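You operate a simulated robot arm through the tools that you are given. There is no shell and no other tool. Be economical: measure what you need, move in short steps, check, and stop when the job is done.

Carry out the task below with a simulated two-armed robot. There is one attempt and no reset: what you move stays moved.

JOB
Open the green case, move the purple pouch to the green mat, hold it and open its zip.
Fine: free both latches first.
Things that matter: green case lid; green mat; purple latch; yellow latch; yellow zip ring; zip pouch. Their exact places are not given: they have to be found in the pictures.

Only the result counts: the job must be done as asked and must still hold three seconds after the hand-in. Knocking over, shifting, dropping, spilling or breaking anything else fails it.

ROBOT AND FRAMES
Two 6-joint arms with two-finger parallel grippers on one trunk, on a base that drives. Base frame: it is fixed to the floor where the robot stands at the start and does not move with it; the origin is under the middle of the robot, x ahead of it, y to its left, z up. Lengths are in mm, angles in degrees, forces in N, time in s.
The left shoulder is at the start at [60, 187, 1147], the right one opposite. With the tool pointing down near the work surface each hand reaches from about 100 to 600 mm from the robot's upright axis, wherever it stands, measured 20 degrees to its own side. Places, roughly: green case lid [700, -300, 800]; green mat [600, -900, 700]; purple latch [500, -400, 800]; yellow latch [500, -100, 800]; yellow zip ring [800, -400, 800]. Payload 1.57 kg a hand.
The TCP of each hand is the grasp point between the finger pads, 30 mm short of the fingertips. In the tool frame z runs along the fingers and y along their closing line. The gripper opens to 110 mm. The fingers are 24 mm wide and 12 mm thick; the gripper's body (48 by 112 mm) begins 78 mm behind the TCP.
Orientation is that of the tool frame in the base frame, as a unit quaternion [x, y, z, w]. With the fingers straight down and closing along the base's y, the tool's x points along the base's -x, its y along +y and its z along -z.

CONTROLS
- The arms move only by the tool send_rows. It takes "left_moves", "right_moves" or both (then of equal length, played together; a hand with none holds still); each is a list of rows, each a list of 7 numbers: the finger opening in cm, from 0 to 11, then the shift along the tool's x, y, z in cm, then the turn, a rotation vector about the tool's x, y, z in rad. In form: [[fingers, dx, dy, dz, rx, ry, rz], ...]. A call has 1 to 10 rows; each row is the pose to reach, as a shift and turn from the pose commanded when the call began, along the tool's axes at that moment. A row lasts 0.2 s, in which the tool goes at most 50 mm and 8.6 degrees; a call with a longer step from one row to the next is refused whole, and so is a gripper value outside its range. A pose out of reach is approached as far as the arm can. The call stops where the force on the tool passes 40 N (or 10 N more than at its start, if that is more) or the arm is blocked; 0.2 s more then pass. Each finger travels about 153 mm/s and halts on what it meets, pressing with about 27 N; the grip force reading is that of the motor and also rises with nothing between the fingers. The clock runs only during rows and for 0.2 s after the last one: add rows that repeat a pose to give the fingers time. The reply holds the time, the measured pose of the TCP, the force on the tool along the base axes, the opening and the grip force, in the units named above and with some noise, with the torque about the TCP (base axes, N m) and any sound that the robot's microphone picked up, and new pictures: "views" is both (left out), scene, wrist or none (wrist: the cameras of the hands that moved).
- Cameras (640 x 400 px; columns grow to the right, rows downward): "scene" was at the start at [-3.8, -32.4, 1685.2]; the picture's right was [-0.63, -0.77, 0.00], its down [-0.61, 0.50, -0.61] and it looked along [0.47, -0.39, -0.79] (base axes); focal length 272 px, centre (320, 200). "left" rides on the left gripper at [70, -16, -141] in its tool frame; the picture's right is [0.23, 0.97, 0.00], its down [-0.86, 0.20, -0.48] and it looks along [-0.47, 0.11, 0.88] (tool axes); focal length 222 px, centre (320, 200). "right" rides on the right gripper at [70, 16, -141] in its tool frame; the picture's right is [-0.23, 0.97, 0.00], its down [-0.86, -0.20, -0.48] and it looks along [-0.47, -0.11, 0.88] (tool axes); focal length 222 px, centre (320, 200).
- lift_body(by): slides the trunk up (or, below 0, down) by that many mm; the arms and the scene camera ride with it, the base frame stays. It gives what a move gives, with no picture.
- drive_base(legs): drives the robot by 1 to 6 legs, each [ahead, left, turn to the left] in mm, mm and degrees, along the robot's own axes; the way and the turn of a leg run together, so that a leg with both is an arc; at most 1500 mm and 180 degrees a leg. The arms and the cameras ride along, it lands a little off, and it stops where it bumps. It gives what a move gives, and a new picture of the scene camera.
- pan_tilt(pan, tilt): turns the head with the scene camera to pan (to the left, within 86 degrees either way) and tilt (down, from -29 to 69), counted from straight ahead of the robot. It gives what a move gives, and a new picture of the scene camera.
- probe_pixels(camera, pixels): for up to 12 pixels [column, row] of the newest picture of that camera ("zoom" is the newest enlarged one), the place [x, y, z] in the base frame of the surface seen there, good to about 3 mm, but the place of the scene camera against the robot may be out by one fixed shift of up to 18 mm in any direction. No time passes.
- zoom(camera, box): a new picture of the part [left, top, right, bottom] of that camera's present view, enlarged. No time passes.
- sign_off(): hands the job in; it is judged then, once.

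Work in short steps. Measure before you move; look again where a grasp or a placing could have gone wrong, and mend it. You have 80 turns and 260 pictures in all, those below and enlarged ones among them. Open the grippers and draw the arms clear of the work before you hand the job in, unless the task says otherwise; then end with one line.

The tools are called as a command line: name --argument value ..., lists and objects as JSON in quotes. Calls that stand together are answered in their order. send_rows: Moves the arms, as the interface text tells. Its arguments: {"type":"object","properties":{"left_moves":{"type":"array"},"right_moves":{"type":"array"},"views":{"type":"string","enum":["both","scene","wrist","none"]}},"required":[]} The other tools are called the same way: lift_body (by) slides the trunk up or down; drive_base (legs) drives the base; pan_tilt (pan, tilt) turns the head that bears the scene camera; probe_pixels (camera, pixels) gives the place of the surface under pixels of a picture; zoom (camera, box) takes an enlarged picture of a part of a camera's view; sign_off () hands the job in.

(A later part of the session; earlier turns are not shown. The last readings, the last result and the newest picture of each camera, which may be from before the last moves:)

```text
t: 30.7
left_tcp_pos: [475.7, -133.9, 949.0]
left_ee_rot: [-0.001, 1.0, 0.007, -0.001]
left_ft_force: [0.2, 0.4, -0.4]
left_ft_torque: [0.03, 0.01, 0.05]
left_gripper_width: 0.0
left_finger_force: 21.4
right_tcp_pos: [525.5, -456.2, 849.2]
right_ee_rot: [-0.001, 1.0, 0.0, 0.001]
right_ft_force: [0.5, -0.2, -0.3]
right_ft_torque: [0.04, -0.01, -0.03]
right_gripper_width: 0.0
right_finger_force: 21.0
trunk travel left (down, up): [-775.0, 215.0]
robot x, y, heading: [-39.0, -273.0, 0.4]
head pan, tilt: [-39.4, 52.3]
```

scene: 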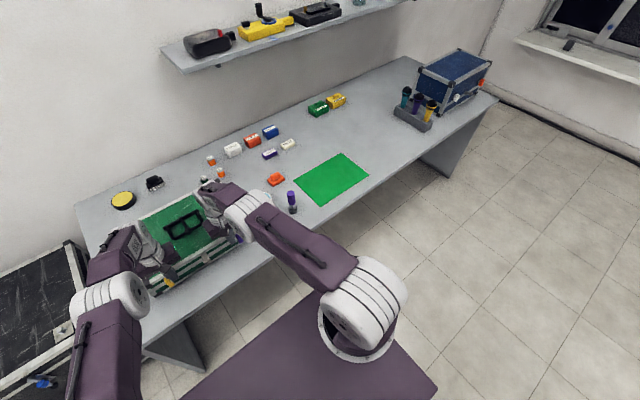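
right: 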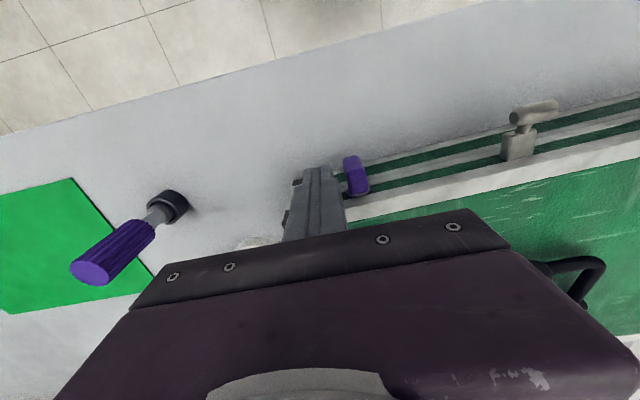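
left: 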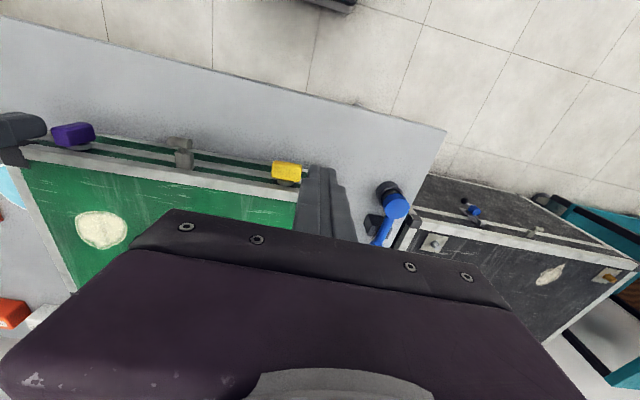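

The tip is on the outer side of the purple bar (355,175). I push toward +y.

send_rows --right_moves '[[0, 0, 0.6, 0, 0, 0, 0], [0, 0, 1.1, 0, 0, 0, 0], [0, 0, 1.6, 0, 0, 0, 0], [0, 0, 2.1, 0, 0, 0, 0], [0, 0, 2.6, 0, 0, 0, 0], [0, 0, 3.0, 0, 0, 0, 0], [0, 0, 3.4, 0, 0, 0, 0]]' --views "wrist"

zoom --camera "right" --box '[230, 105, 550, 245]'

zoom --camera "left" --box '[0, 80, 320, 280]'

```text
t: 32.3
left_tcp_pos: [476.8, -133.7, 948.4]
left_ee_rot: [-0.001, 1.0, 0.007, 0.0]
left_ft_force: [0.3, 0.2, 0.2]
left_ft_torque: [0.04, 0.0, 0.02]
left_gripper_width: 0.2
left_finger_force: 21.7
right_tcp_pos: [527.1, -420.8, 847.1]
right_ee_rot: [0.0, 1.0, 0.0, 0.0]
right_ft_force: [0.1, -0.7, 0.5]
right_ft_torque: [-0.02, -0.03, 0.01]
right_gripper_width: 0.1
right_finger_force: 21.5
trunk travel left (down, up): [-775.0, 215.0]
robot x, y, heading: [-41.0, -274.1, 0.2]
head pan, tilt: [-39.4, 52.3]
```

right: 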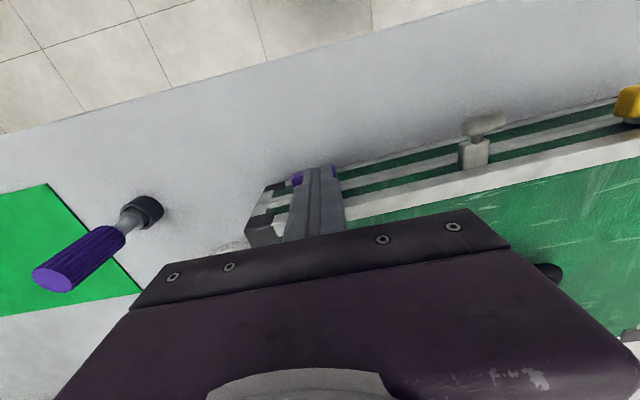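

```text
2.00 times, centred on (390, 175) of right
```

zoom: 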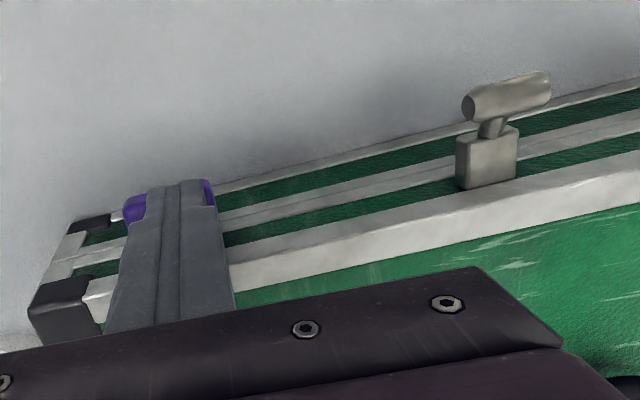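

```text
2.00 times, centred on (160, 180) of left
```

zoom: 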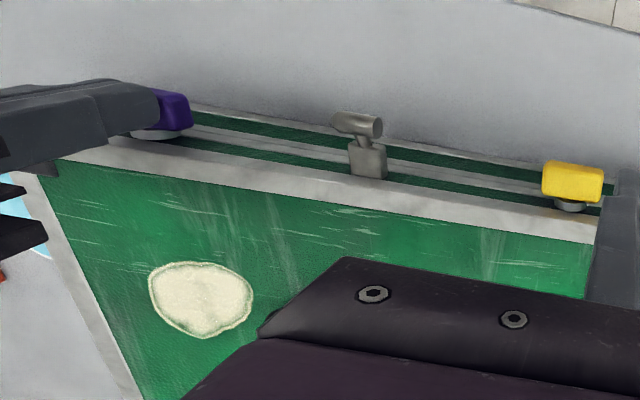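

Purple turned as well (visible on both sides of the fingers). I lift the right hand to look at both bars.

send_rows --right_moves '[[0, 0, 0, -3, 0, 0, 0], [0, 1, 0, -6, 0, 0, 0], [0, 3, -2, -9, 0, 0, 0], [0, 5, -4, -10, 0, 0, 0], [0, 5, -4, -10, 0, 0, 0]]' --left_moves '[[0, 0, 1, 0, 0, 0, 0], [0, 0, 2, 0, 0, 0, 0], [0, 0, 3, 0, 0, 0, 0], [0, 0, 4, 0, 0, 0, 0], [0, 0, 4, 0, 0, 0, 0]]' --views "wrist"

zoom --camera "left" --box '[0, 80, 320, 280]'

zoom --camera "right" --box '[280, 80, 640, 280]'

```text
t: 33.5
left_tcp_pos: [477.3, -94.7, 949.7]
left_ee_rot: [-0.002, 1.0, 0.007, 0.0]
left_ft_force: [0.0, 0.1, 0.5]
left_ft_torque: [-0.01, 0.01, 0.02]
left_gripper_width: 0.1
left_finger_force: 21.8
right_tcp_pos: [476.6, -462.6, 947.7]
right_ee_rot: [-0.001, 1.0, 0.0, 0.0]
right_ft_force: [0.4, -0.3, 0.2]
right_ft_torque: [0.01, -0.01, 0.01]
right_gripper_width: 0.1
right_finger_force: 21.1
trunk travel left (down, up): [-775.0, 215.0]
robot x, y, heading: [-38.7, -273.3, -0.0]
head pan, tilt: [-39.4, 52.3]
```

right: 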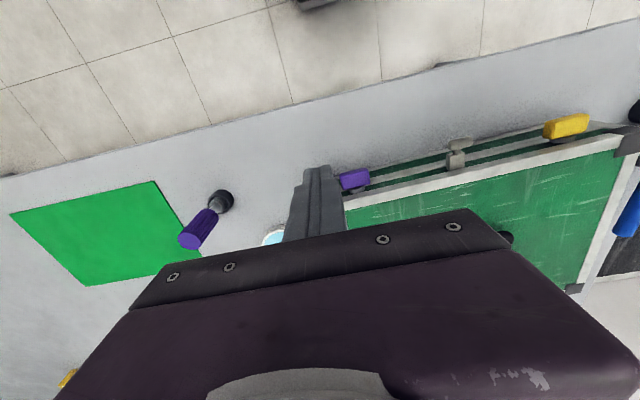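
left: 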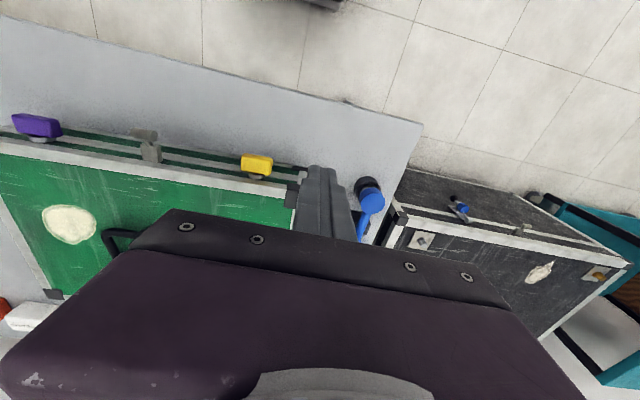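

```text
2.00 times, centred on (160, 180) of left
```

zoom: 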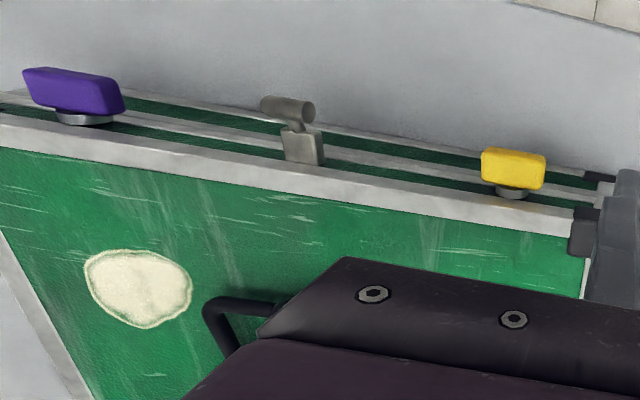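

```text
1.78 times, centred on (460, 180) of right
```

zoom: 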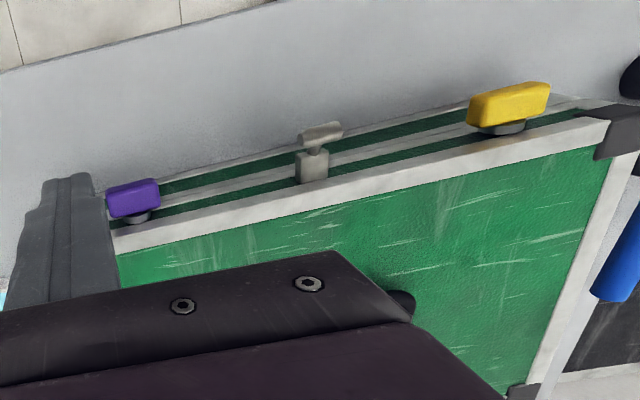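

Both bars look level. I probe the knob, the bars and the lid outline for the opening motion.

probe_pixels --camera "right" --pixels '[[344, 176], [364, 174], [548, 125], [583, 119], [459, 142], [450, 144], [470, 141], [456, 160], [616, 140], [350, 203], [575, 288], [505, 238]]'

probe_pixels --camera "left" --pixels '[[15, 118], [35, 120], [56, 125], [133, 131], [145, 134], [155, 135], [150, 150], [295, 195], [55, 293], [20, 155], [110, 235]]'

pan_tilt --pan 0 --tilt 50

```text
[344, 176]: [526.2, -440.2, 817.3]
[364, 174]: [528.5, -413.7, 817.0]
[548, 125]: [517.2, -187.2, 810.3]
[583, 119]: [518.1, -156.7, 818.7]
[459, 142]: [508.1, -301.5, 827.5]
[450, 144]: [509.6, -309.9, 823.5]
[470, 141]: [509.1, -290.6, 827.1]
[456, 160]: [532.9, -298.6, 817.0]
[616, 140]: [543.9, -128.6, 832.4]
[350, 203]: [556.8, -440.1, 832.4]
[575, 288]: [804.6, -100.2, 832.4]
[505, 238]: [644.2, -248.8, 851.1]
```

```text
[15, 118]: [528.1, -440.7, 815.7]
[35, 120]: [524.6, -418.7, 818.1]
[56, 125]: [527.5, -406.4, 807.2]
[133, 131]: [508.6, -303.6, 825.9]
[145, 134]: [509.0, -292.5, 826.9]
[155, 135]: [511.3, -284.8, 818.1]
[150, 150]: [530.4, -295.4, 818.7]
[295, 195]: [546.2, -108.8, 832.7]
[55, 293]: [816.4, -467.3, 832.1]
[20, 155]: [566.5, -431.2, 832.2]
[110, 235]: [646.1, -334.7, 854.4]
```

```text
t: 34.6
left_tcp_pos: [476.9, -94.3, 949.2]
left_ee_rot: [-0.002, 1.0, 0.007, 0.0]
left_ft_force: [-0.9, 0.2, -0.3]
left_ft_torque: [-0.01, 0.0, 0.0]
left_gripper_width: 0.0
left_finger_force: 22.0
right_tcp_pos: [475.2, -461.0, 948.4]
right_ee_rot: [-0.001, 1.0, 0.0, 0.0]
right_ft_force: [-0.6, 0.2, 0.1]
right_ft_torque: [0.01, 0.01, -0.01]
right_gripper_width: 0.1
right_finger_force: 21.0
trunk travel left (down, up): [-775.0, 215.0]
robot x, y, heading: [-40.2, -268.8, 0.1]
head pan, tilt: [0.0, 50.0]
```

scene: 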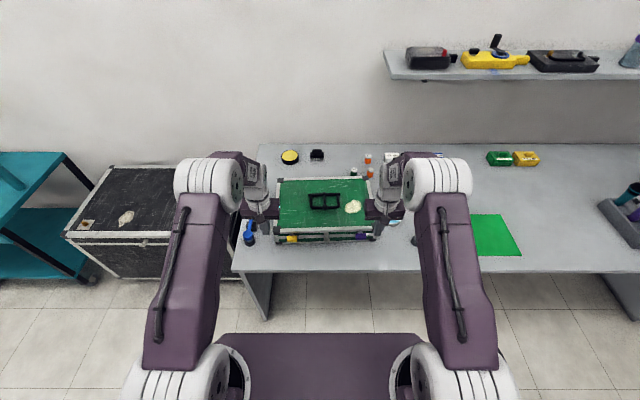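

Both bars are level (tops at z≈817). The T-knob lies along y at (509,-297,820), and its ends can be gripped so it pivots as the lid swings. I check the base plate front in the scene view to know how far I can drive forward.

probe_pixels --camera "scene" --pixels '[[320, 336], [320, 380], [240, 337], [320, 270], [260, 268], [265, 312], [350, 160], [350, 150], [329, 180], [323, 201]]'

drive_base --legs '[[0, -210, 0]]'

```text
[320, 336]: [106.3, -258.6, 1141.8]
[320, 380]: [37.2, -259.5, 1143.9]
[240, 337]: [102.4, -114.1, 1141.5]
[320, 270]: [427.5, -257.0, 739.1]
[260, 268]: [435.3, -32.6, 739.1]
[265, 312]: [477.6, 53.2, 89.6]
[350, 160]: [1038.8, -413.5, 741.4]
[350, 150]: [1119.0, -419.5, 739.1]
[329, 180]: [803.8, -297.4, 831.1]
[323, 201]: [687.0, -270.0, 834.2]
```

```text
t: 36.2
left_tcp_pos: [477.6, -302.5, 950.0]
left_ee_rot: [-0.003, 1.0, 0.006, -0.001]
left_ft_force: [0.6, 0.9, 0.4]
left_ft_torque: [-0.05, 0.01, 0.0]
left_gripper_width: 0.2
left_finger_force: 21.5
right_tcp_pos: [476.3, -669.5, 948.1]
right_ee_rot: [-0.001, 1.0, 0.0, 0.001]
right_ft_force: [-0.3, 0.0, 1.5]
right_ft_torque: [-0.02, -0.01, 0.0]
right_gripper_width: 0.0
right_finger_force: 21.4
trunk travel left (down, up): [-775.0, 215.0]
robot x, y, heading: [-37.5, -483.4, 0.4]
head pan, tilt: [0.0, 50.0]
```

scene: 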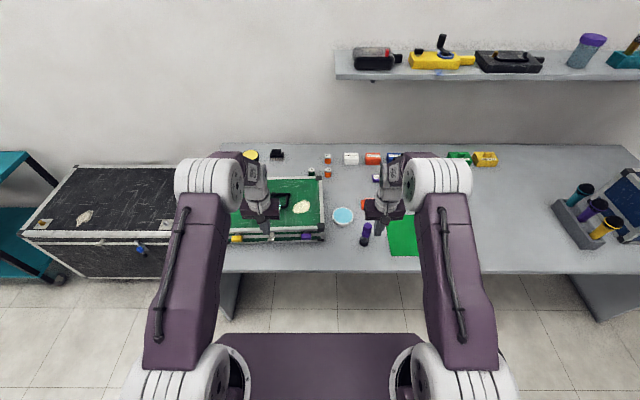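

The left hand is now nearly above the knob. I open to 6 cm, descend astride the knob and grip its ends.

send_rows --left_moves '[[6, -1.5, 0.3, 2, 0, 0, 0], [6, -3.1, 0.5, 5, 0, 0, 0], [6, -3.1, 0.5, 9, 0, 0, 0], [6, -3.1, 0.5, 12.5, 0, 0, 0], [6, -3.1, 0.5, 12.5, 0, 0, 0]]' --views "wrist"

zoom --camera "right" --box '[400, 80, 640, 230]'

```text
t: 37.4
left_tcp_pos: [508.5, -295.9, 824.0]
left_ee_rot: [-0.003, 1.0, 0.007, 0.001]
left_ft_force: [-0.3, 0.0, 0.5]
left_ft_torque: [-0.03, 0.02, -0.01]
left_gripper_width: 60.0
left_finger_force: 0.1
right_tcp_pos: [476.0, -670.7, 947.9]
right_ee_rot: [-0.001, 1.0, 0.001, 0.001]
right_ft_force: [-0.1, 0.1, -0.3]
right_ft_torque: [0.0, 0.0, 0.0]
right_gripper_width: 0.0
right_finger_force: 21.1
trunk travel left (down, up): [-775.0, 215.0]
robot x, y, heading: [-39.2, -479.4, -0.0]
head pan, tilt: [0.0, 50.0]
```

left: 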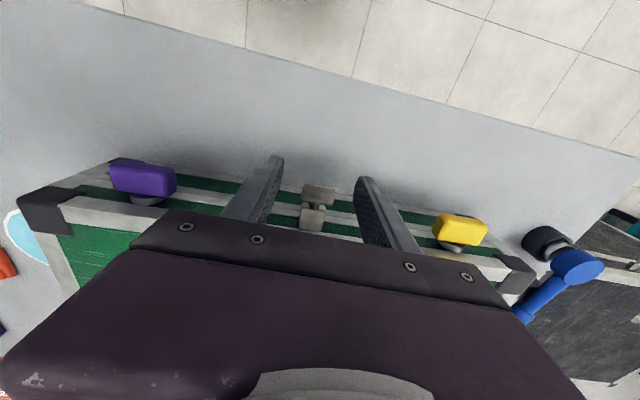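

```text
2.67 times, centred on (520, 155) of right
```

zoom: 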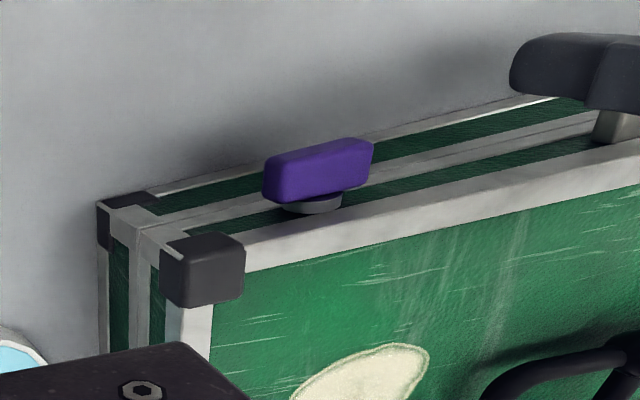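

The knob (318,195) sits centred between the fingers. I close on its ends and lift the first 8 degrees along the hinge arc (hinge taken at x≈820, z≈800).

send_rows --left_moves '[[2, 0, 0, 0, 0, 0, 0], [2, 0, 0, 0, 0, 0, 0], [2, 0, 0, 0, 0, 0, 0], [1.5, -0.09, 0, -1.08, 0, 0, 0], [1.5, -0.22, 0, -2.16, 0, 0, 0], [1.5, -0.39, 0, -3.24, 0, 0, 0], [1.5, -0.6, 0, -4.3, 0, 0, 0]]' --views "both"

zoom --camera "scene" --box '[210, 140, 370, 260]'

```text
t: 39.0
left_tcp_pos: [514.3, -294.1, 867.6]
left_ee_rot: [-0.002, 1.0, 0.007, -0.001]
left_ft_force: [-2.7, -3.3, 0.3]
left_ft_torque: [-0.2, 0.34, 0.26]
left_gripper_width: 24.3
left_finger_force: 26.8
right_tcp_pos: [477.8, -669.9, 947.8]
right_ee_rot: [-0.002, 1.0, 0.0, 0.0]
right_ft_force: [-0.4, 0.9, 0.2]
right_ft_torque: [0.01, 0.04, 0.02]
right_gripper_width: 0.3
right_finger_force: 21.9
trunk travel left (down, up): [-775.0, 215.0]
robot x, y, heading: [-39.3, -480.0, 0.0]
head pan, tilt: [0.0, 50.0]
```

scene: 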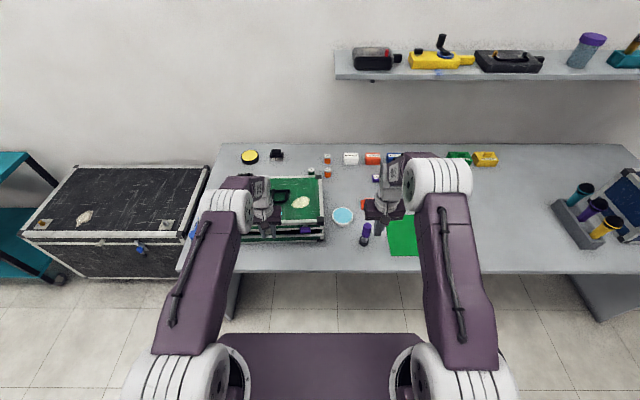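
left: 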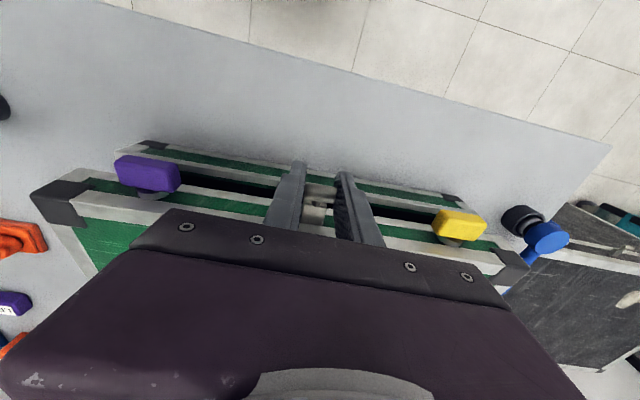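

```text
3.33 times, centred on (290, 200) of scene
```

zoom: 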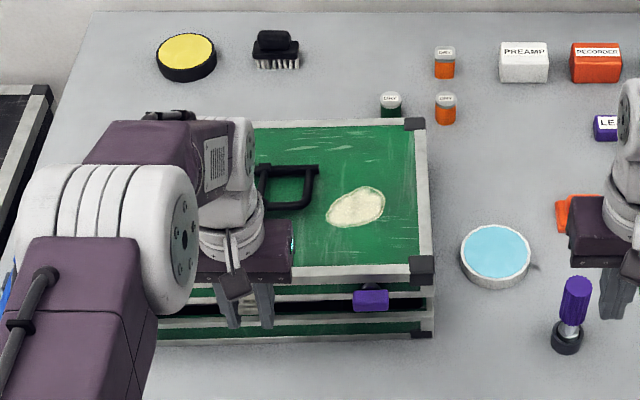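

The lid opens cleanly with low force. To have reach for the full arc I set it back down, release, rise and drive forward about 190 mm.

send_rows --left_moves '[[1.5, 0.21, 0, 1.06, 0, 0, 0], [1.5, 0.38, 0, 2.14, 0, 0, 0], [1.5, 0.51, 0, 3.22, 0, 0, 0], [1.5, 0.6, 0, 4.25, 0, 0, 0], [5, 0.6, 0, 4.25, 0, 0, 0], [6, 0.6, 0, 4.25, 0, 0, 0], [6, 0.6, 0, 2, 0, 0, 0], [6, 0.6, 0, -2, 0, 0, 0], [6, 0.6, 0, -6, 0, 0, 0], [6, 0.6, 0, -9, 0, 0, 0]]' --views "wrist"

drive_base --legs '[[190, 0, 0]]'

```text
t: 41.2
left_tcp_pos: [509.1, -297.9, 958.6]
left_ee_rot: [-0.003, 1.0, 0.007, 0.0]
left_ft_force: [0.1, -0.9, 0.5]
left_ft_torque: [-0.03, 0.0, 0.01]
left_gripper_width: 60.0
left_finger_force: 0.1
right_tcp_pos: [477.3, -671.2, 948.2]
right_ee_rot: [-0.001, 1.0, 0.0, 0.0]
right_ft_force: [0.2, -0.1, -1.0]
right_ft_torque: [0.0, -0.01, 0.03]
right_gripper_width: 0.0
right_finger_force: 21.1
trunk travel left (down, up): [-775.0, 215.0]
robot x, y, heading: [-35.3, -482.0, 0.2]
head pan, tilt: [0.0, 50.0]
```

left: 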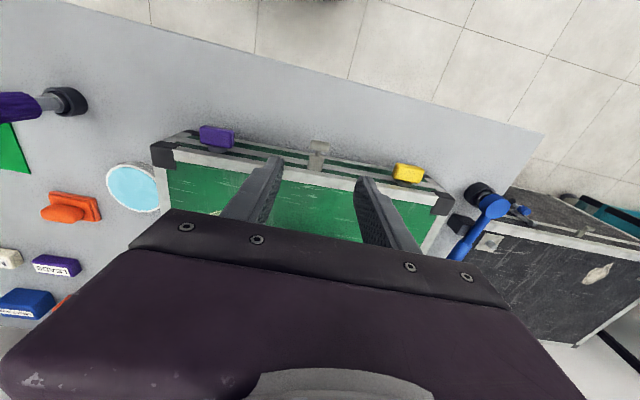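

```text
t: 42.8
left_tcp_pos: [698.8, -298.1, 958.2]
left_ee_rot: [-0.002, 1.0, 0.008, 0.001]
left_ft_force: [0.0, -0.1, 0.8]
left_ft_torque: [0.04, -0.02, 0.03]
left_gripper_width: 59.8
left_finger_force: 0.0
right_tcp_pos: [667.4, -671.7, 949.0]
right_ee_rot: [-0.001, 1.0, 0.0, 0.0]
right_ft_force: [-0.2, -0.6, 0.1]
right_ft_torque: [0.01, 0.02, 0.0]
right_gripper_width: 0.1
right_finger_force: 20.8
trunk travel left (down, up): [-775.0, 215.0]
robot x, y, heading: [155.6, -480.4, 0.2]
head pan, tilt: [0.0, 50.0]
```

scene: 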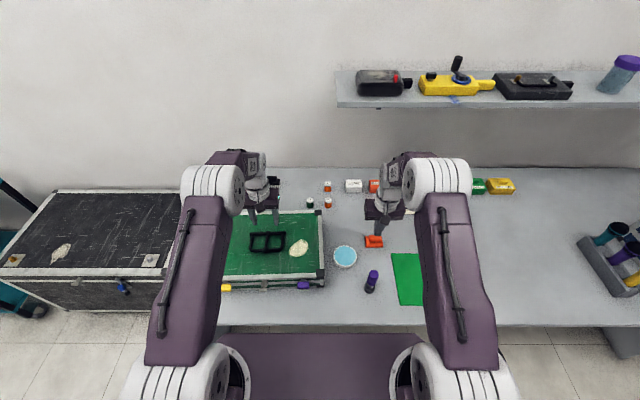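

No bump. I bring the left hand back over the knob, descend and look before closing.

send_rows --left_moves '[[6, 4.5, 0, 0, 0, 0, 0], [6, 9, 0, 0, 0, 0, 0], [6, 13.5, 0, 0, 0, 0, 0], [6, 18, 0.1, 2, 0, 0, 0], [6, 19, 0.1, 6, 0, 0, 0], [6, 19, 0.1, 10, 0, 0, 0], [6, 19, 0.1, 13.4, 0, 0, 0], [6, 19, 0.1, 13.4, 0, 0, 0]]' --views "wrist"

```text
t: 44.6
left_tcp_pos: [511.0, -294.0, 835.9]
left_ee_rot: [-0.008, 1.0, 0.011, -0.003]
left_ft_force: [0.4, 0.4, 0.6]
left_ft_torque: [0.02, 0.05, -0.02]
left_gripper_width: 59.7
left_finger_force: 0.1
left hand out of reach, approached as far as the arm can: row 6, 7, 8
right_tcp_pos: [669.2, -670.5, 947.8]
right_ee_rot: [-0.001, 1.0, -0.001, 0.0]
right_ft_force: [0.1, 0.1, 0.1]
right_ft_torque: [-0.01, -0.03, 0.01]
right_gripper_width: 0.0
right_finger_force: 21.8
trunk travel left (down, up): [-775.0, 215.0]
robot x, y, heading: [151.1, -480.7, -0.1]
head pan, tilt: [0.0, 50.0]
```

left: 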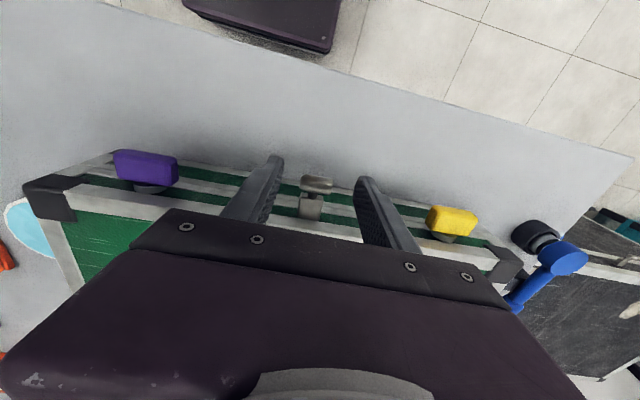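

Reach stops it at z=836; the fingers still span the knob, but I lower the trunk 10 mm for a fuller grip.

lift_body --by -10

```text
t: 45.2
left_tcp_pos: [511.2, -293.3, 825.5]
left_ee_rot: [-0.001, 1.0, 0.012, -0.001]
left_ft_force: [-0.6, 0.0, 0.3]
left_ft_torque: [0.01, 0.02, 0.0]
left_gripper_width: 60.0
left_finger_force: 0.0
right_tcp_pos: [668.1, -670.2, 937.8]
right_ee_rot: [0.0, 1.0, 0.0, 0.0]
right_ft_force: [-0.7, 0.5, 0.1]
right_ft_torque: [0.01, -0.05, -0.01]
right_gripper_width: 0.0
right_finger_force: 21.8
trunk travel left (down, up): [-765.0, 225.0]
robot x, y, heading: [153.6, -484.5, 0.3]
head pan, tilt: [0.0, 50.0]
```

Now I grip and raise the lid along the arc to about 40 degrees.

send_rows --left_moves '[[2, 0, 0, 0, 0, 0, 0], [2, 0, 0, 0, 0, 0, 0], [1.5, 0, 0, 0, 0, 0, 0], [1.5, -0.33, 0, -2.67, 0, 0, 0], [1.5, -0.9, 0, -5.31, 0, 0, 0], [1.5, -1.7, 0, -7.9, 0, 0, 0], [1.5, -2.71, 0, -10.4, 0, 0, 0], [1.5, -3.95, 0, -12.81, 0, 0, 0], [1.5, -5.38, 0, -15.1, 0, 0, 0], [1.5, -7.01, 0, -17.26, 0, 0, 0]]' --views "both"

```text
t: 47.4
left_tcp_pos: [580.7, -296.7, 999.5]
left_ee_rot: [-0.001, 1.0, 0.011, -0.001]
left_ft_force: [-4.0, 6.5, -4.0]
left_ft_torque: [0.0, 0.0, 0.01]
left_gripper_width: 24.2
left_finger_force: 26.8
left hand out of reach, approached as far as the arm can: row 4, 5
right_tcp_pos: [667.5, -670.4, 937.2]
right_ee_rot: [-0.001, 1.0, 0.0, 0.001]
right_ft_force: [0.1, -0.5, -0.3]
right_ft_torque: [0.01, -0.02, 0.0]
right_gripper_width: 0.0
right_finger_force: 21.4
trunk travel left (down, up): [-765.0, 225.0]
robot x, y, heading: [150.9, -483.0, 0.1]
head pan, tilt: [0.0, 50.0]
```

scene: 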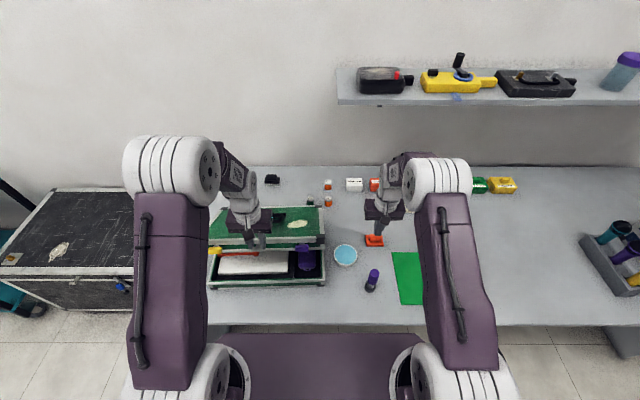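
left: 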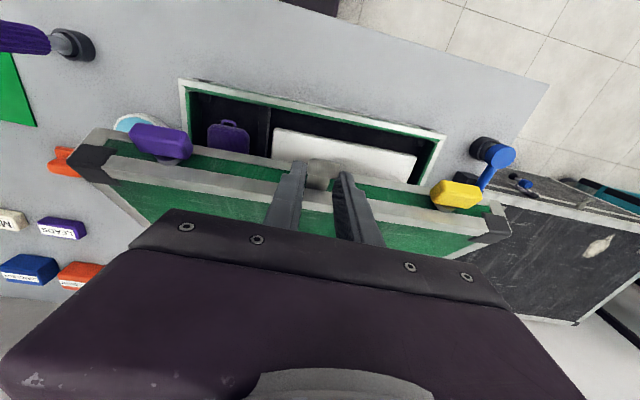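

The lid is up about 40 degrees; the pouch shows inside at (228,135). I continue the arc towards 88 degrees, pitching the tool forward for reach.

send_rows --left_moves '[[1.5, -2.3, 0, -2.42, 0, -0.08, 0], [1.5, -4.75, 0, -4.56, 0, -0.16, 0], [1.5, -7.42, 0, -6.42, 0, -0.24, 0], [1.5, -10.27, 0, -8.0, 0, -0.32, 0], [1.5, -13.26, 0, -9.27, 0, -0.4, 0], [1.5, -16.38, 0, -10.23, 0, -0.48, 0], [1.5, -19.57, 0, -10.85, 0, -0.56, 0], [1.5, -22.8, 0, -11.13, 0, -0.64, 0]]' --views "both"

```text
t: 49.2
left_tcp_pos: [810.4, -297.8, 1107.5]
left_ee_rot: [0.001, 0.95, 0.011, 0.313]
left_ft_force: [0.2, -0.1, -0.3]
left_ft_torque: [0.03, 0.01, -0.01]
left_gripper_width: 15.0
left_finger_force: 0.0
right_tcp_pos: [668.3, -669.6, 938.0]
right_ee_rot: [-0.001, 1.0, 0.001, 0.0]
right_ft_force: [-0.1, -0.5, -0.1]
right_ft_torque: [0.01, -0.01, 0.01]
right_gripper_width: 0.0
right_finger_force: 21.1
trunk travel left (down, up): [-765.0, 225.0]
robot x, y, heading: [154.4, -481.9, 0.3]
head pan, tilt: [0.0, 50.0]
```

scene: 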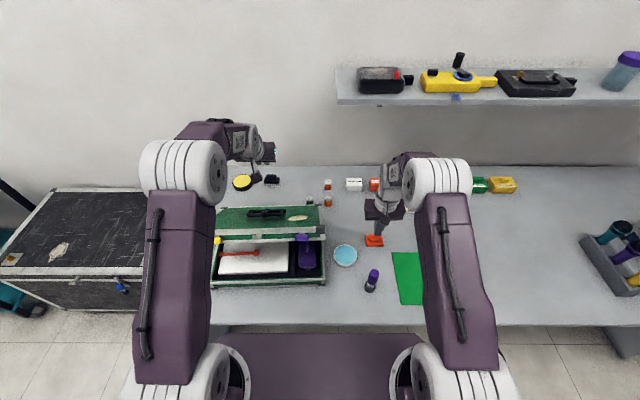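
left: 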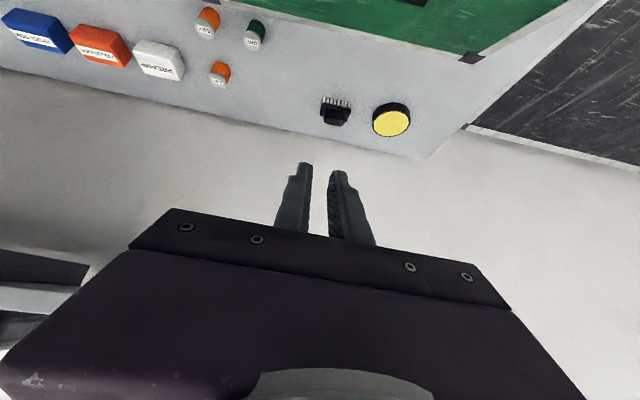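

The knob slipped out but the lid stands partly open. I measure the lid's angle.

probe_pixels --camera "scene" --pixels '[[310, 207], [312, 233], [270, 228], [240, 208], [305, 240], [218, 240], [250, 250], [325, 280]]'

zoom --camera "scene" --box '[190, 190, 350, 300]'

```text
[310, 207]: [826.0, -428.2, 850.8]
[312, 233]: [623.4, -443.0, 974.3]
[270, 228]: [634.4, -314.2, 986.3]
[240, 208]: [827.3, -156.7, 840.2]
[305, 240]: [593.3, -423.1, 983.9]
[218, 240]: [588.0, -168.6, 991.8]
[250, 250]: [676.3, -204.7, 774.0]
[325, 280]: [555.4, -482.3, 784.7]
```

```text
3.64 times, centred on (270, 245) of scene
```

zoom: 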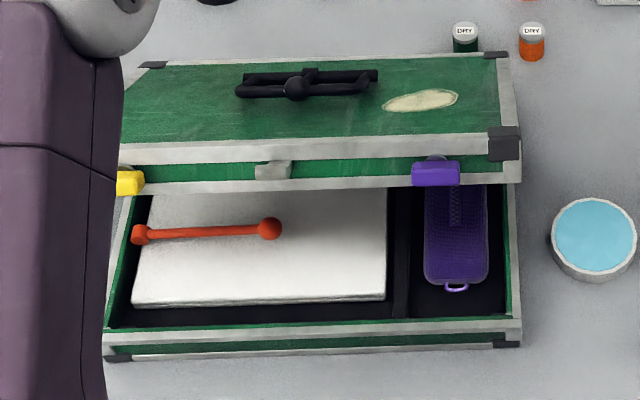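

The lid holds itself at about 37 degrees. I back the robot up so a forward-pitched left hand can push it open from underneath.

drive_base --legs '[[-185, 0, 0]]'

probe_pixels --camera "scene" --pixels '[[310, 207], [312, 215]]'

```text
t: 50.7
left_tcp_pos: [625.3, -299.9, 1107.4]
left_ee_rot: [0.001, 0.95, 0.012, 0.313]
left_ft_force: [0.3, -0.2, 0.1]
left_ft_torque: [-0.03, 0.02, 0.02]
left_gripper_width: 14.9
left_finger_force: 0.1
right_tcp_pos: [483.6, -671.6, 936.1]
right_ee_rot: [-0.001, 1.0, 0.0, 0.0]
right_ft_force: [0.1, -0.5, -0.8]
right_ft_torque: [-0.02, -0.01, 0.01]
right_gripper_width: 0.0
right_finger_force: 21.2
trunk travel left (down, up): [-765.0, 225.0]
robot x, y, heading: [-33.9, -482.6, 0.3]
head pan, tilt: [0.0, 50.0]
```

scene: 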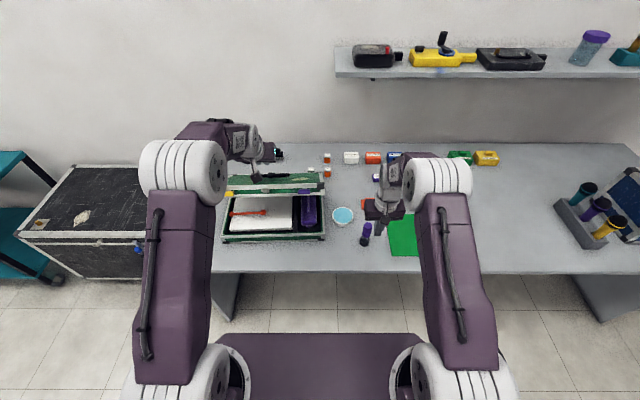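

```text
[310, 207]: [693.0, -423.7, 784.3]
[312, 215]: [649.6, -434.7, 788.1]
```

The lid stayed put. I move the left hand back, down in front of the lid and pitch it further forward (~62°), ready to slide under the lid's front edge.

send_rows --left_moves '[[0, 3.8, 0, -2.8, 0, 0, 0], [0, 7.64, 0, -5.65, 0, 0, 0], [0, 10, 0, -2.5, 0, -0.07, 0], [0, 12.4, 0, 0.8, 0, -0.15, 0], [0, 14.8, 0, 4.1, 0, -0.23, 0], [0, 17.2, 0, 7.4, 0, -0.32, 0], [0, 19.66, 0, 10.6, 0, -0.4, 0], [0, 19.66, 0, 10.6, 0, -0.45, 0]]' --views "both"

```text
t: 52.5
left_tcp_pos: [583.2, -295.6, 915.5]
left_ee_rot: [0.004, 0.86, 0.011, 0.51]
left_ft_force: [0.1, 0.7, 0.6]
left_ft_torque: [0.01, -0.01, 0.0]
left_gripper_width: 0.0
left_finger_force: 21.0
left hand out of reach, approached as far as the arm can: row 3, 7, 8
right_tcp_pos: [482.4, -671.4, 938.3]
right_ee_rot: [-0.001, 1.0, 0.0, 0.0]
right_ft_force: [-0.3, 0.5, -0.2]
right_ft_torque: [-0.01, -0.04, 0.0]
right_gripper_width: 0.2
right_finger_force: 21.2
trunk travel left (down, up): [-765.0, 225.0]
robot x, y, heading: [-36.0, -480.1, 0.1]
head pan, tilt: [0.0, 50.0]
```

scene: 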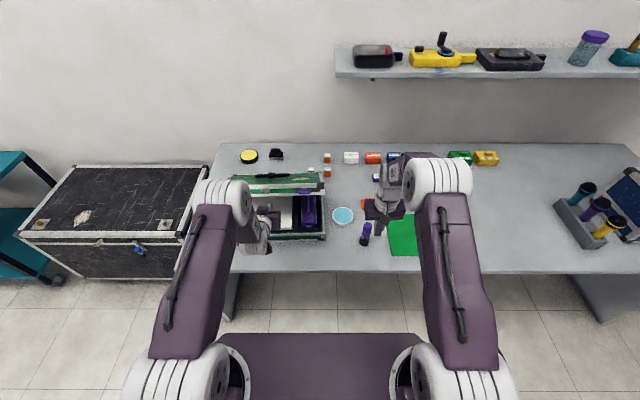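
left: 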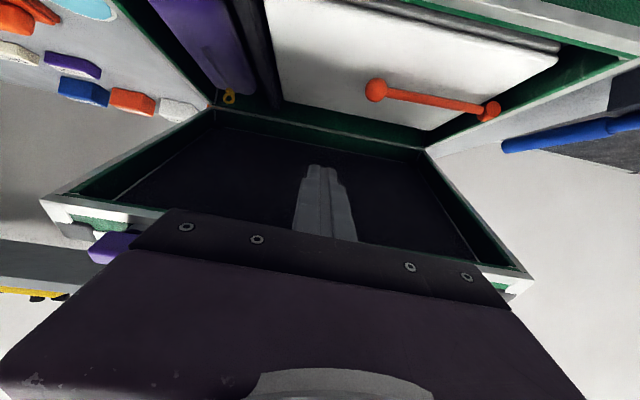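

The fingers are under the lid's front edge (tip (318,168) inside the lid's shadow). I push up and back along the edge's arc to about 73 degrees first.

send_rows --left_moves '[[0, -2.87, 0, -1.0, 0, 0, 0], [0, -7.0, 0, -0.3, 0, 0, 0], [0, -10.6, 0, 1.05, 0, 0, 0], [0, -13.47, 0, 2.56, 0, 0, 0], [0, -16.27, 0, 4.34, 0, 0, 0], [0, -18.72, 0, 6.54, 0, 0, 0]]' --views "both"

```text
t: 53.9
left_tcp_pos: [730.7, -297.5, 1049.7]
left_ee_rot: [0.003, 0.857, 0.011, 0.515]
left_ft_force: [-1.1, 2.3, -7.9]
left_ft_torque: [0.02, 0.2, 0.03]
left_gripper_width: 0.1
left_finger_force: 21.0
right_tcp_pos: [483.6, -670.4, 936.4]
right_ee_rot: [-0.001, 1.0, -0.001, -0.001]
right_ft_force: [0.6, -0.4, -0.2]
right_ft_torque: [-0.01, 0.02, 0.0]
right_gripper_width: 0.1
right_finger_force: 21.4
trunk travel left (down, up): [-765.0, 225.0]
robot x, y, heading: [-34.3, -478.5, 0.3]
head pan, tilt: [0.0, 50.0]
```

scene: 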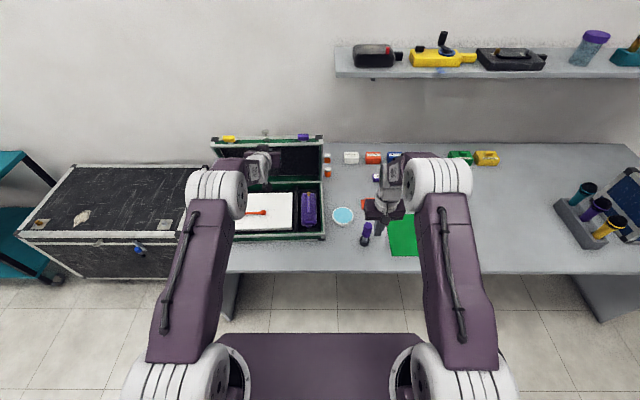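
left: 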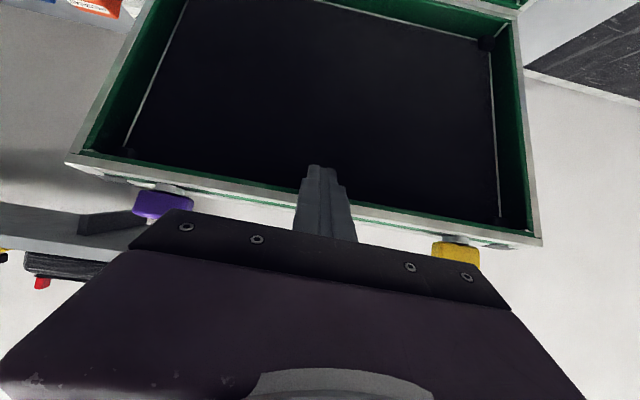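

The lid is at about 75 degrees and following. I push on toward 95.

send_rows --left_moves '[[0, -1.2, 0, 1.2, 0, 0, 0], [0, -2.24, 0, 2.43, 0, 0, 0], [0, -3.2, 0, 3.8, 0, 0, 0], [0, -4.17, 0, 5.13, 0, 0, 0], [0, -4.9, 0, 6.6, 0, 0, 0], [0, -5.6, 0, 8.0, 0, 0, 0]]' --views "both"

probe_pixels --camera "scene" --pixels '[[321, 139], [321, 178], [216, 141], [330, 160], [327, 174], [312, 173], [265, 134]]'

```text
t: 55.3
left_tcp_pos: [777.7, -300.3, 1069.4]
left_ee_rot: [0.004, 0.854, 0.011, 0.52]
left_ft_force: [-0.1, 0.1, -0.4]
left_ft_torque: [0.0, 0.01, 0.01]
left_gripper_width: 0.0
left_finger_force: 21.9
left hand out of reach, approached as far as the arm can: row 3, 4, 5, 6
right_tcp_pos: [481.9, -670.5, 937.2]
right_ee_rot: [-0.002, 1.0, 0.001, 0.001]
right_ft_force: [-0.5, 0.1, 0.1]
right_ft_torque: [0.01, 0.04, 0.01]
right_gripper_width: 0.0
right_finger_force: 21.5
trunk travel left (down, up): [-765.0, 225.0]
robot x, y, heading: [-33.1, -488.5, 0.2]
head pan, tilt: [0.0, 50.0]
```

scene: 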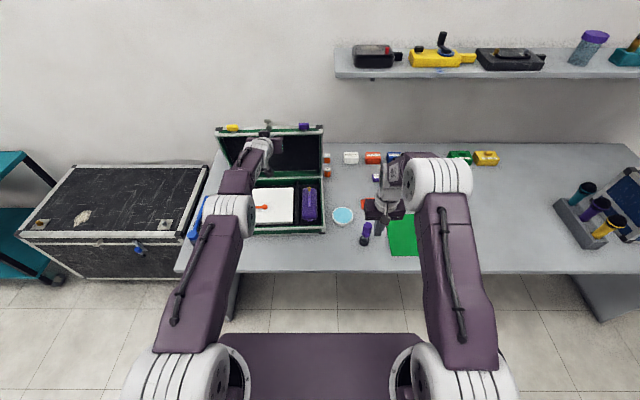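
left: 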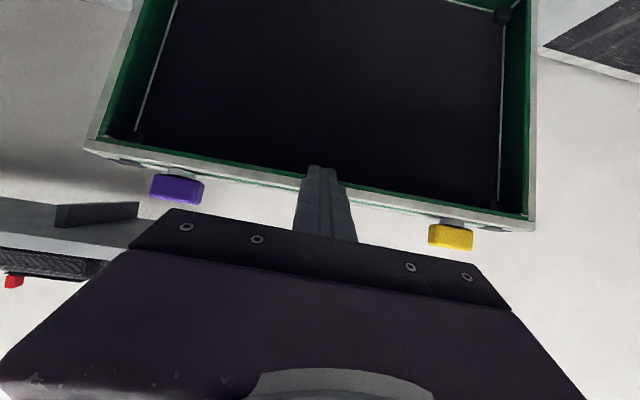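

```text
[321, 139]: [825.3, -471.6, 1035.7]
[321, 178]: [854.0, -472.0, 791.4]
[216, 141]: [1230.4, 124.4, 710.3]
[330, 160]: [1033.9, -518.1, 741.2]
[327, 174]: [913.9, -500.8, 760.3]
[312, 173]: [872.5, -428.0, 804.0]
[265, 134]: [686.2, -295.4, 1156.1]
```

The lid is around 83 degrees. I check whether the case slid back.

probe_pixels --camera "scene" --pixels '[[324, 235], [324, 228], [280, 232], [322, 190], [310, 145], [310, 168], [310, 215], [310, 198], [322, 160]]'

zoom --camera "scene" --box '[190, 110, 390, 250]'

```text
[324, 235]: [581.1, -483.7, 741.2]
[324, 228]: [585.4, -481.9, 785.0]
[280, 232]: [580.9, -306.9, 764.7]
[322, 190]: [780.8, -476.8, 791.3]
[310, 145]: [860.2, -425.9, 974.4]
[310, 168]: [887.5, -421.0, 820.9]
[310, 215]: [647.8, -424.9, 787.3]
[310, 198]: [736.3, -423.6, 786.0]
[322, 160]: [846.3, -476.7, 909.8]
```

```text
2.86 times, centred on (290, 180) of scene
```

zoom: 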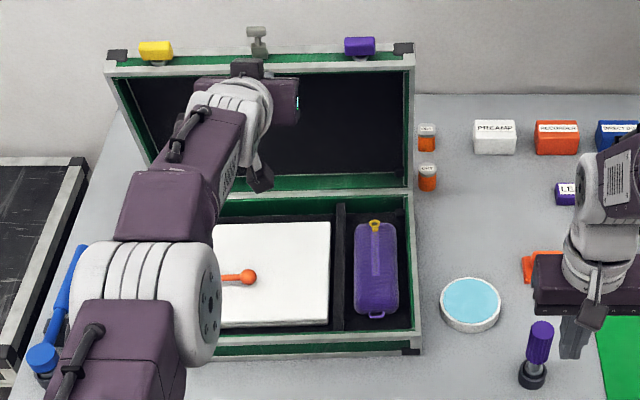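

The case slid back about 35 mm but the lid is held at ~83 degrees with no force on the hand and nothing behind touched. I withdraw the left hand straight back, then drive left so the right arm faces the pouch.

send_rows --left_moves '[[0, 2, 0, -3.9, 0, 0, 0], [0, 4, 0, -7.8, 0, 0, 0], [0, 6, 0, -11.7, 0, 0, 0], [0, 8, 0, -15.6, 0, 0, 0], [0, 10, 0, -19.5, 0, 0.13, 0], [0, 12, 0, -23.4, 0, 0.27, 0], [0, 12.4, 0, -24, 0, 0.41, 0], [0, 12.4, 0, -24, 0, 0.55, 0], [0, 12.4, 0, -24, 0, 0.69, 0], [0, 12.4, 0, -24, 0, 0.83, 0]]' --views "none"

drive_base --legs '[[0, 250, 0]]'

```text
t: 57.5
left_tcp_pos: [508.8, -301.2, 1068.2]
left_ee_rot: [-0.002, 0.992, 0.013, 0.127]
left_ft_force: [0.2, 1.3, 1.3]
left_ft_torque: [0.03, -0.03, -0.01]
left_gripper_width: 0.0
left_finger_force: 21.5
left hand out of reach, approached as far as the arm can: row 8
right_tcp_pos: [482.8, -671.8, 938.3]
right_ee_rot: [0.0, 1.0, 0.0, 0.0]
right_ft_force: [-0.2, -0.7, 0.4]
right_ft_torque: [0.0, 0.02, -0.02]
right_gripper_width: 0.3
right_finger_force: 21.6
trunk travel left (down, up): [-765.0, 225.0]
robot x, y, heading: [-31.2, -478.1, 0.3]
head pan, tilt: [0.0, 50.0]
```

```text
t: 59.3
left_tcp_pos: [506.8, -53.7, 1068.8]
left_ee_rot: [0.0, 0.992, 0.012, 0.129]
left_ft_force: [0.3, -0.2, 0.5]
left_ft_torque: [0.04, 0.0, 0.02]
left_gripper_width: 0.0
left_finger_force: 21.6
right_tcp_pos: [481.7, -422.9, 937.0]
right_ee_rot: [0.0, 1.0, 0.001, 0.002]
right_ft_force: [-0.6, 0.4, 0.0]
right_ft_torque: [-0.03, 0.01, -0.04]
right_gripper_width: 0.1
right_finger_force: 21.6
trunk travel left (down, up): [-765.0, 225.0]
robot x, y, heading: [-33.2, -237.1, 0.2]
head pan, tilt: [0.0, 50.0]
```

scene: 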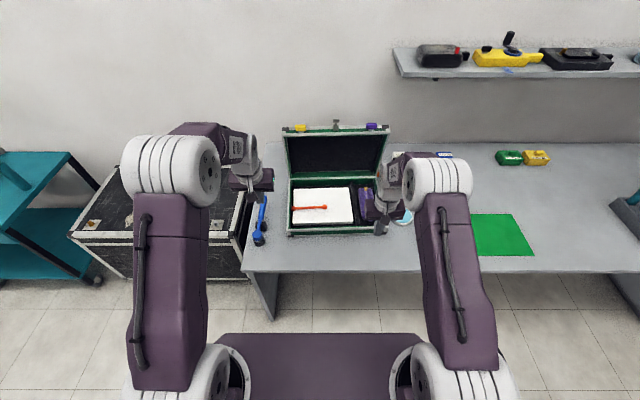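

The lid stays open. I drive forward 175 so the right hand is above the pouch, and view it with the right wrist camera.

drive_base --legs '[[175, 0, 0]]'

send_rows --right_moves '[[8, 1, 0.5, 0, 0, 0, 0], [8, 2, 0.5, 0, 0, 0, 0]]' --views "wrist"

zoom --camera "right" --box '[220, 100, 460, 250]'

```text
t: 60.8
left_tcp_pos: [679.4, -52.7, 1069.7]
left_ee_rot: [0.001, 0.992, 0.011, 0.129]
left_ft_force: [-0.1, 0.0, 0.5]
left_ft_torque: [0.01, 0.0, 0.02]
left_gripper_width: 0.0
left_finger_force: 21.7
right_tcp_pos: [655.2, -421.7, 938.2]
right_ee_rot: [0.0, 1.0, 0.0, 0.002]
right_ft_force: [-0.4, 0.0, 0.7]
right_ft_torque: [0.0, 0.02, 0.0]
right_gripper_width: 0.1
right_finger_force: 21.2
trunk travel left (down, up): [-765.0, 225.0]
robot x, y, heading: [143.3, -230.6, 0.2]
head pan, tilt: [0.0, 50.0]
```

scene: 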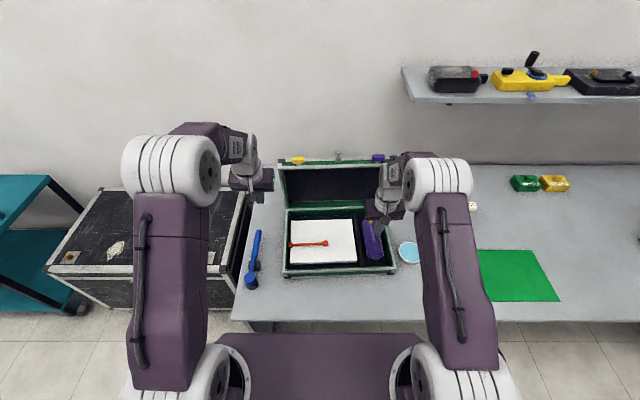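

```text
t: 61.4
left_tcp_pos: [680.9, -52.3, 1068.6]
left_ee_rot: [0.0, 0.992, 0.012, 0.128]
left_ft_force: [0.1, 0.9, -0.3]
left_ft_torque: [0.01, 0.0, -0.01]
left_gripper_width: 0.0
left_finger_force: 21.6
right_tcp_pos: [635.3, -416.7, 938.3]
right_ee_rot: [0.0, 1.0, 0.0, 0.001]
right_ft_force: [0.2, -0.7, -0.4]
right_ft_torque: [-0.02, 0.03, -0.04]
right_gripper_width: 80.2
right_finger_force: 0.1
trunk travel left (down, up): [-765.0, 225.0]
robot x, y, heading: [139.9, -229.7, 0.1]
head pan, tilt: [0.0, 50.0]
```

right: 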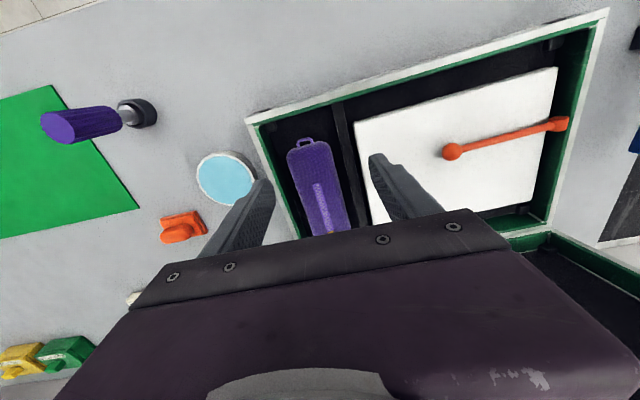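

```text
2.67 times, centred on (340, 175) of right
```

zoom: 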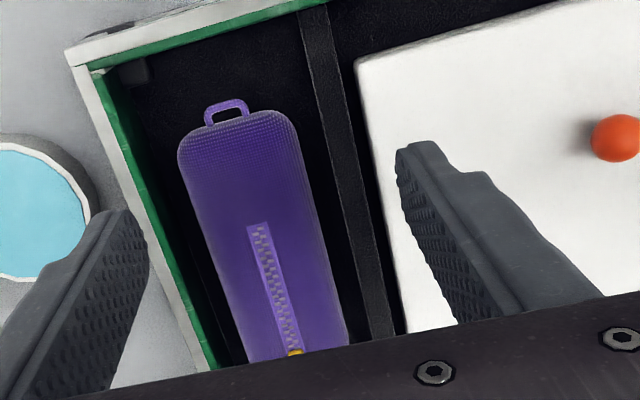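

The pouch shows at (318,190), loop at the front end, zip on top with the ring at the far end. I probe its outline and the compartment walls.

probe_pixels --camera "right" --pixels '[[305, 142], [288, 160], [333, 155], [300, 195], [340, 190], [318, 182], [330, 236], [316, 165], [280, 160], [345, 150], [268, 150], [355, 180]]'

probe_pixels --camera "right" --pixels '[[330, 220], [307, 215], [347, 212], [245, 120], [600, 15], [265, 125], [285, 200], [335, 110], [275, 215], [352, 215]]'

```text
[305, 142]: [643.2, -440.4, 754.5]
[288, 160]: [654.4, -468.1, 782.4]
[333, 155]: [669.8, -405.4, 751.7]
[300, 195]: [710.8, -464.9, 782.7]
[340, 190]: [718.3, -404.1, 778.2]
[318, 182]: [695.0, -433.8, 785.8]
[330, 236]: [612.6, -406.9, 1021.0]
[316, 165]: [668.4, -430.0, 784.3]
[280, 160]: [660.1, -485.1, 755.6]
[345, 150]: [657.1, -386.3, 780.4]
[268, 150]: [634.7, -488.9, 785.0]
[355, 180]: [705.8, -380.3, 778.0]
```

```text
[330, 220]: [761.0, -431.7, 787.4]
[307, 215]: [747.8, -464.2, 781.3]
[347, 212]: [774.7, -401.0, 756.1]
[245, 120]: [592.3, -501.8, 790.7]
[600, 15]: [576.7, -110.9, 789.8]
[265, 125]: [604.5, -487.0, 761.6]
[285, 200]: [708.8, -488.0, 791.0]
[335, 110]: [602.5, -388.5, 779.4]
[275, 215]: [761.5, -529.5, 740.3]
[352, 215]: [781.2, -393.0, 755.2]
```

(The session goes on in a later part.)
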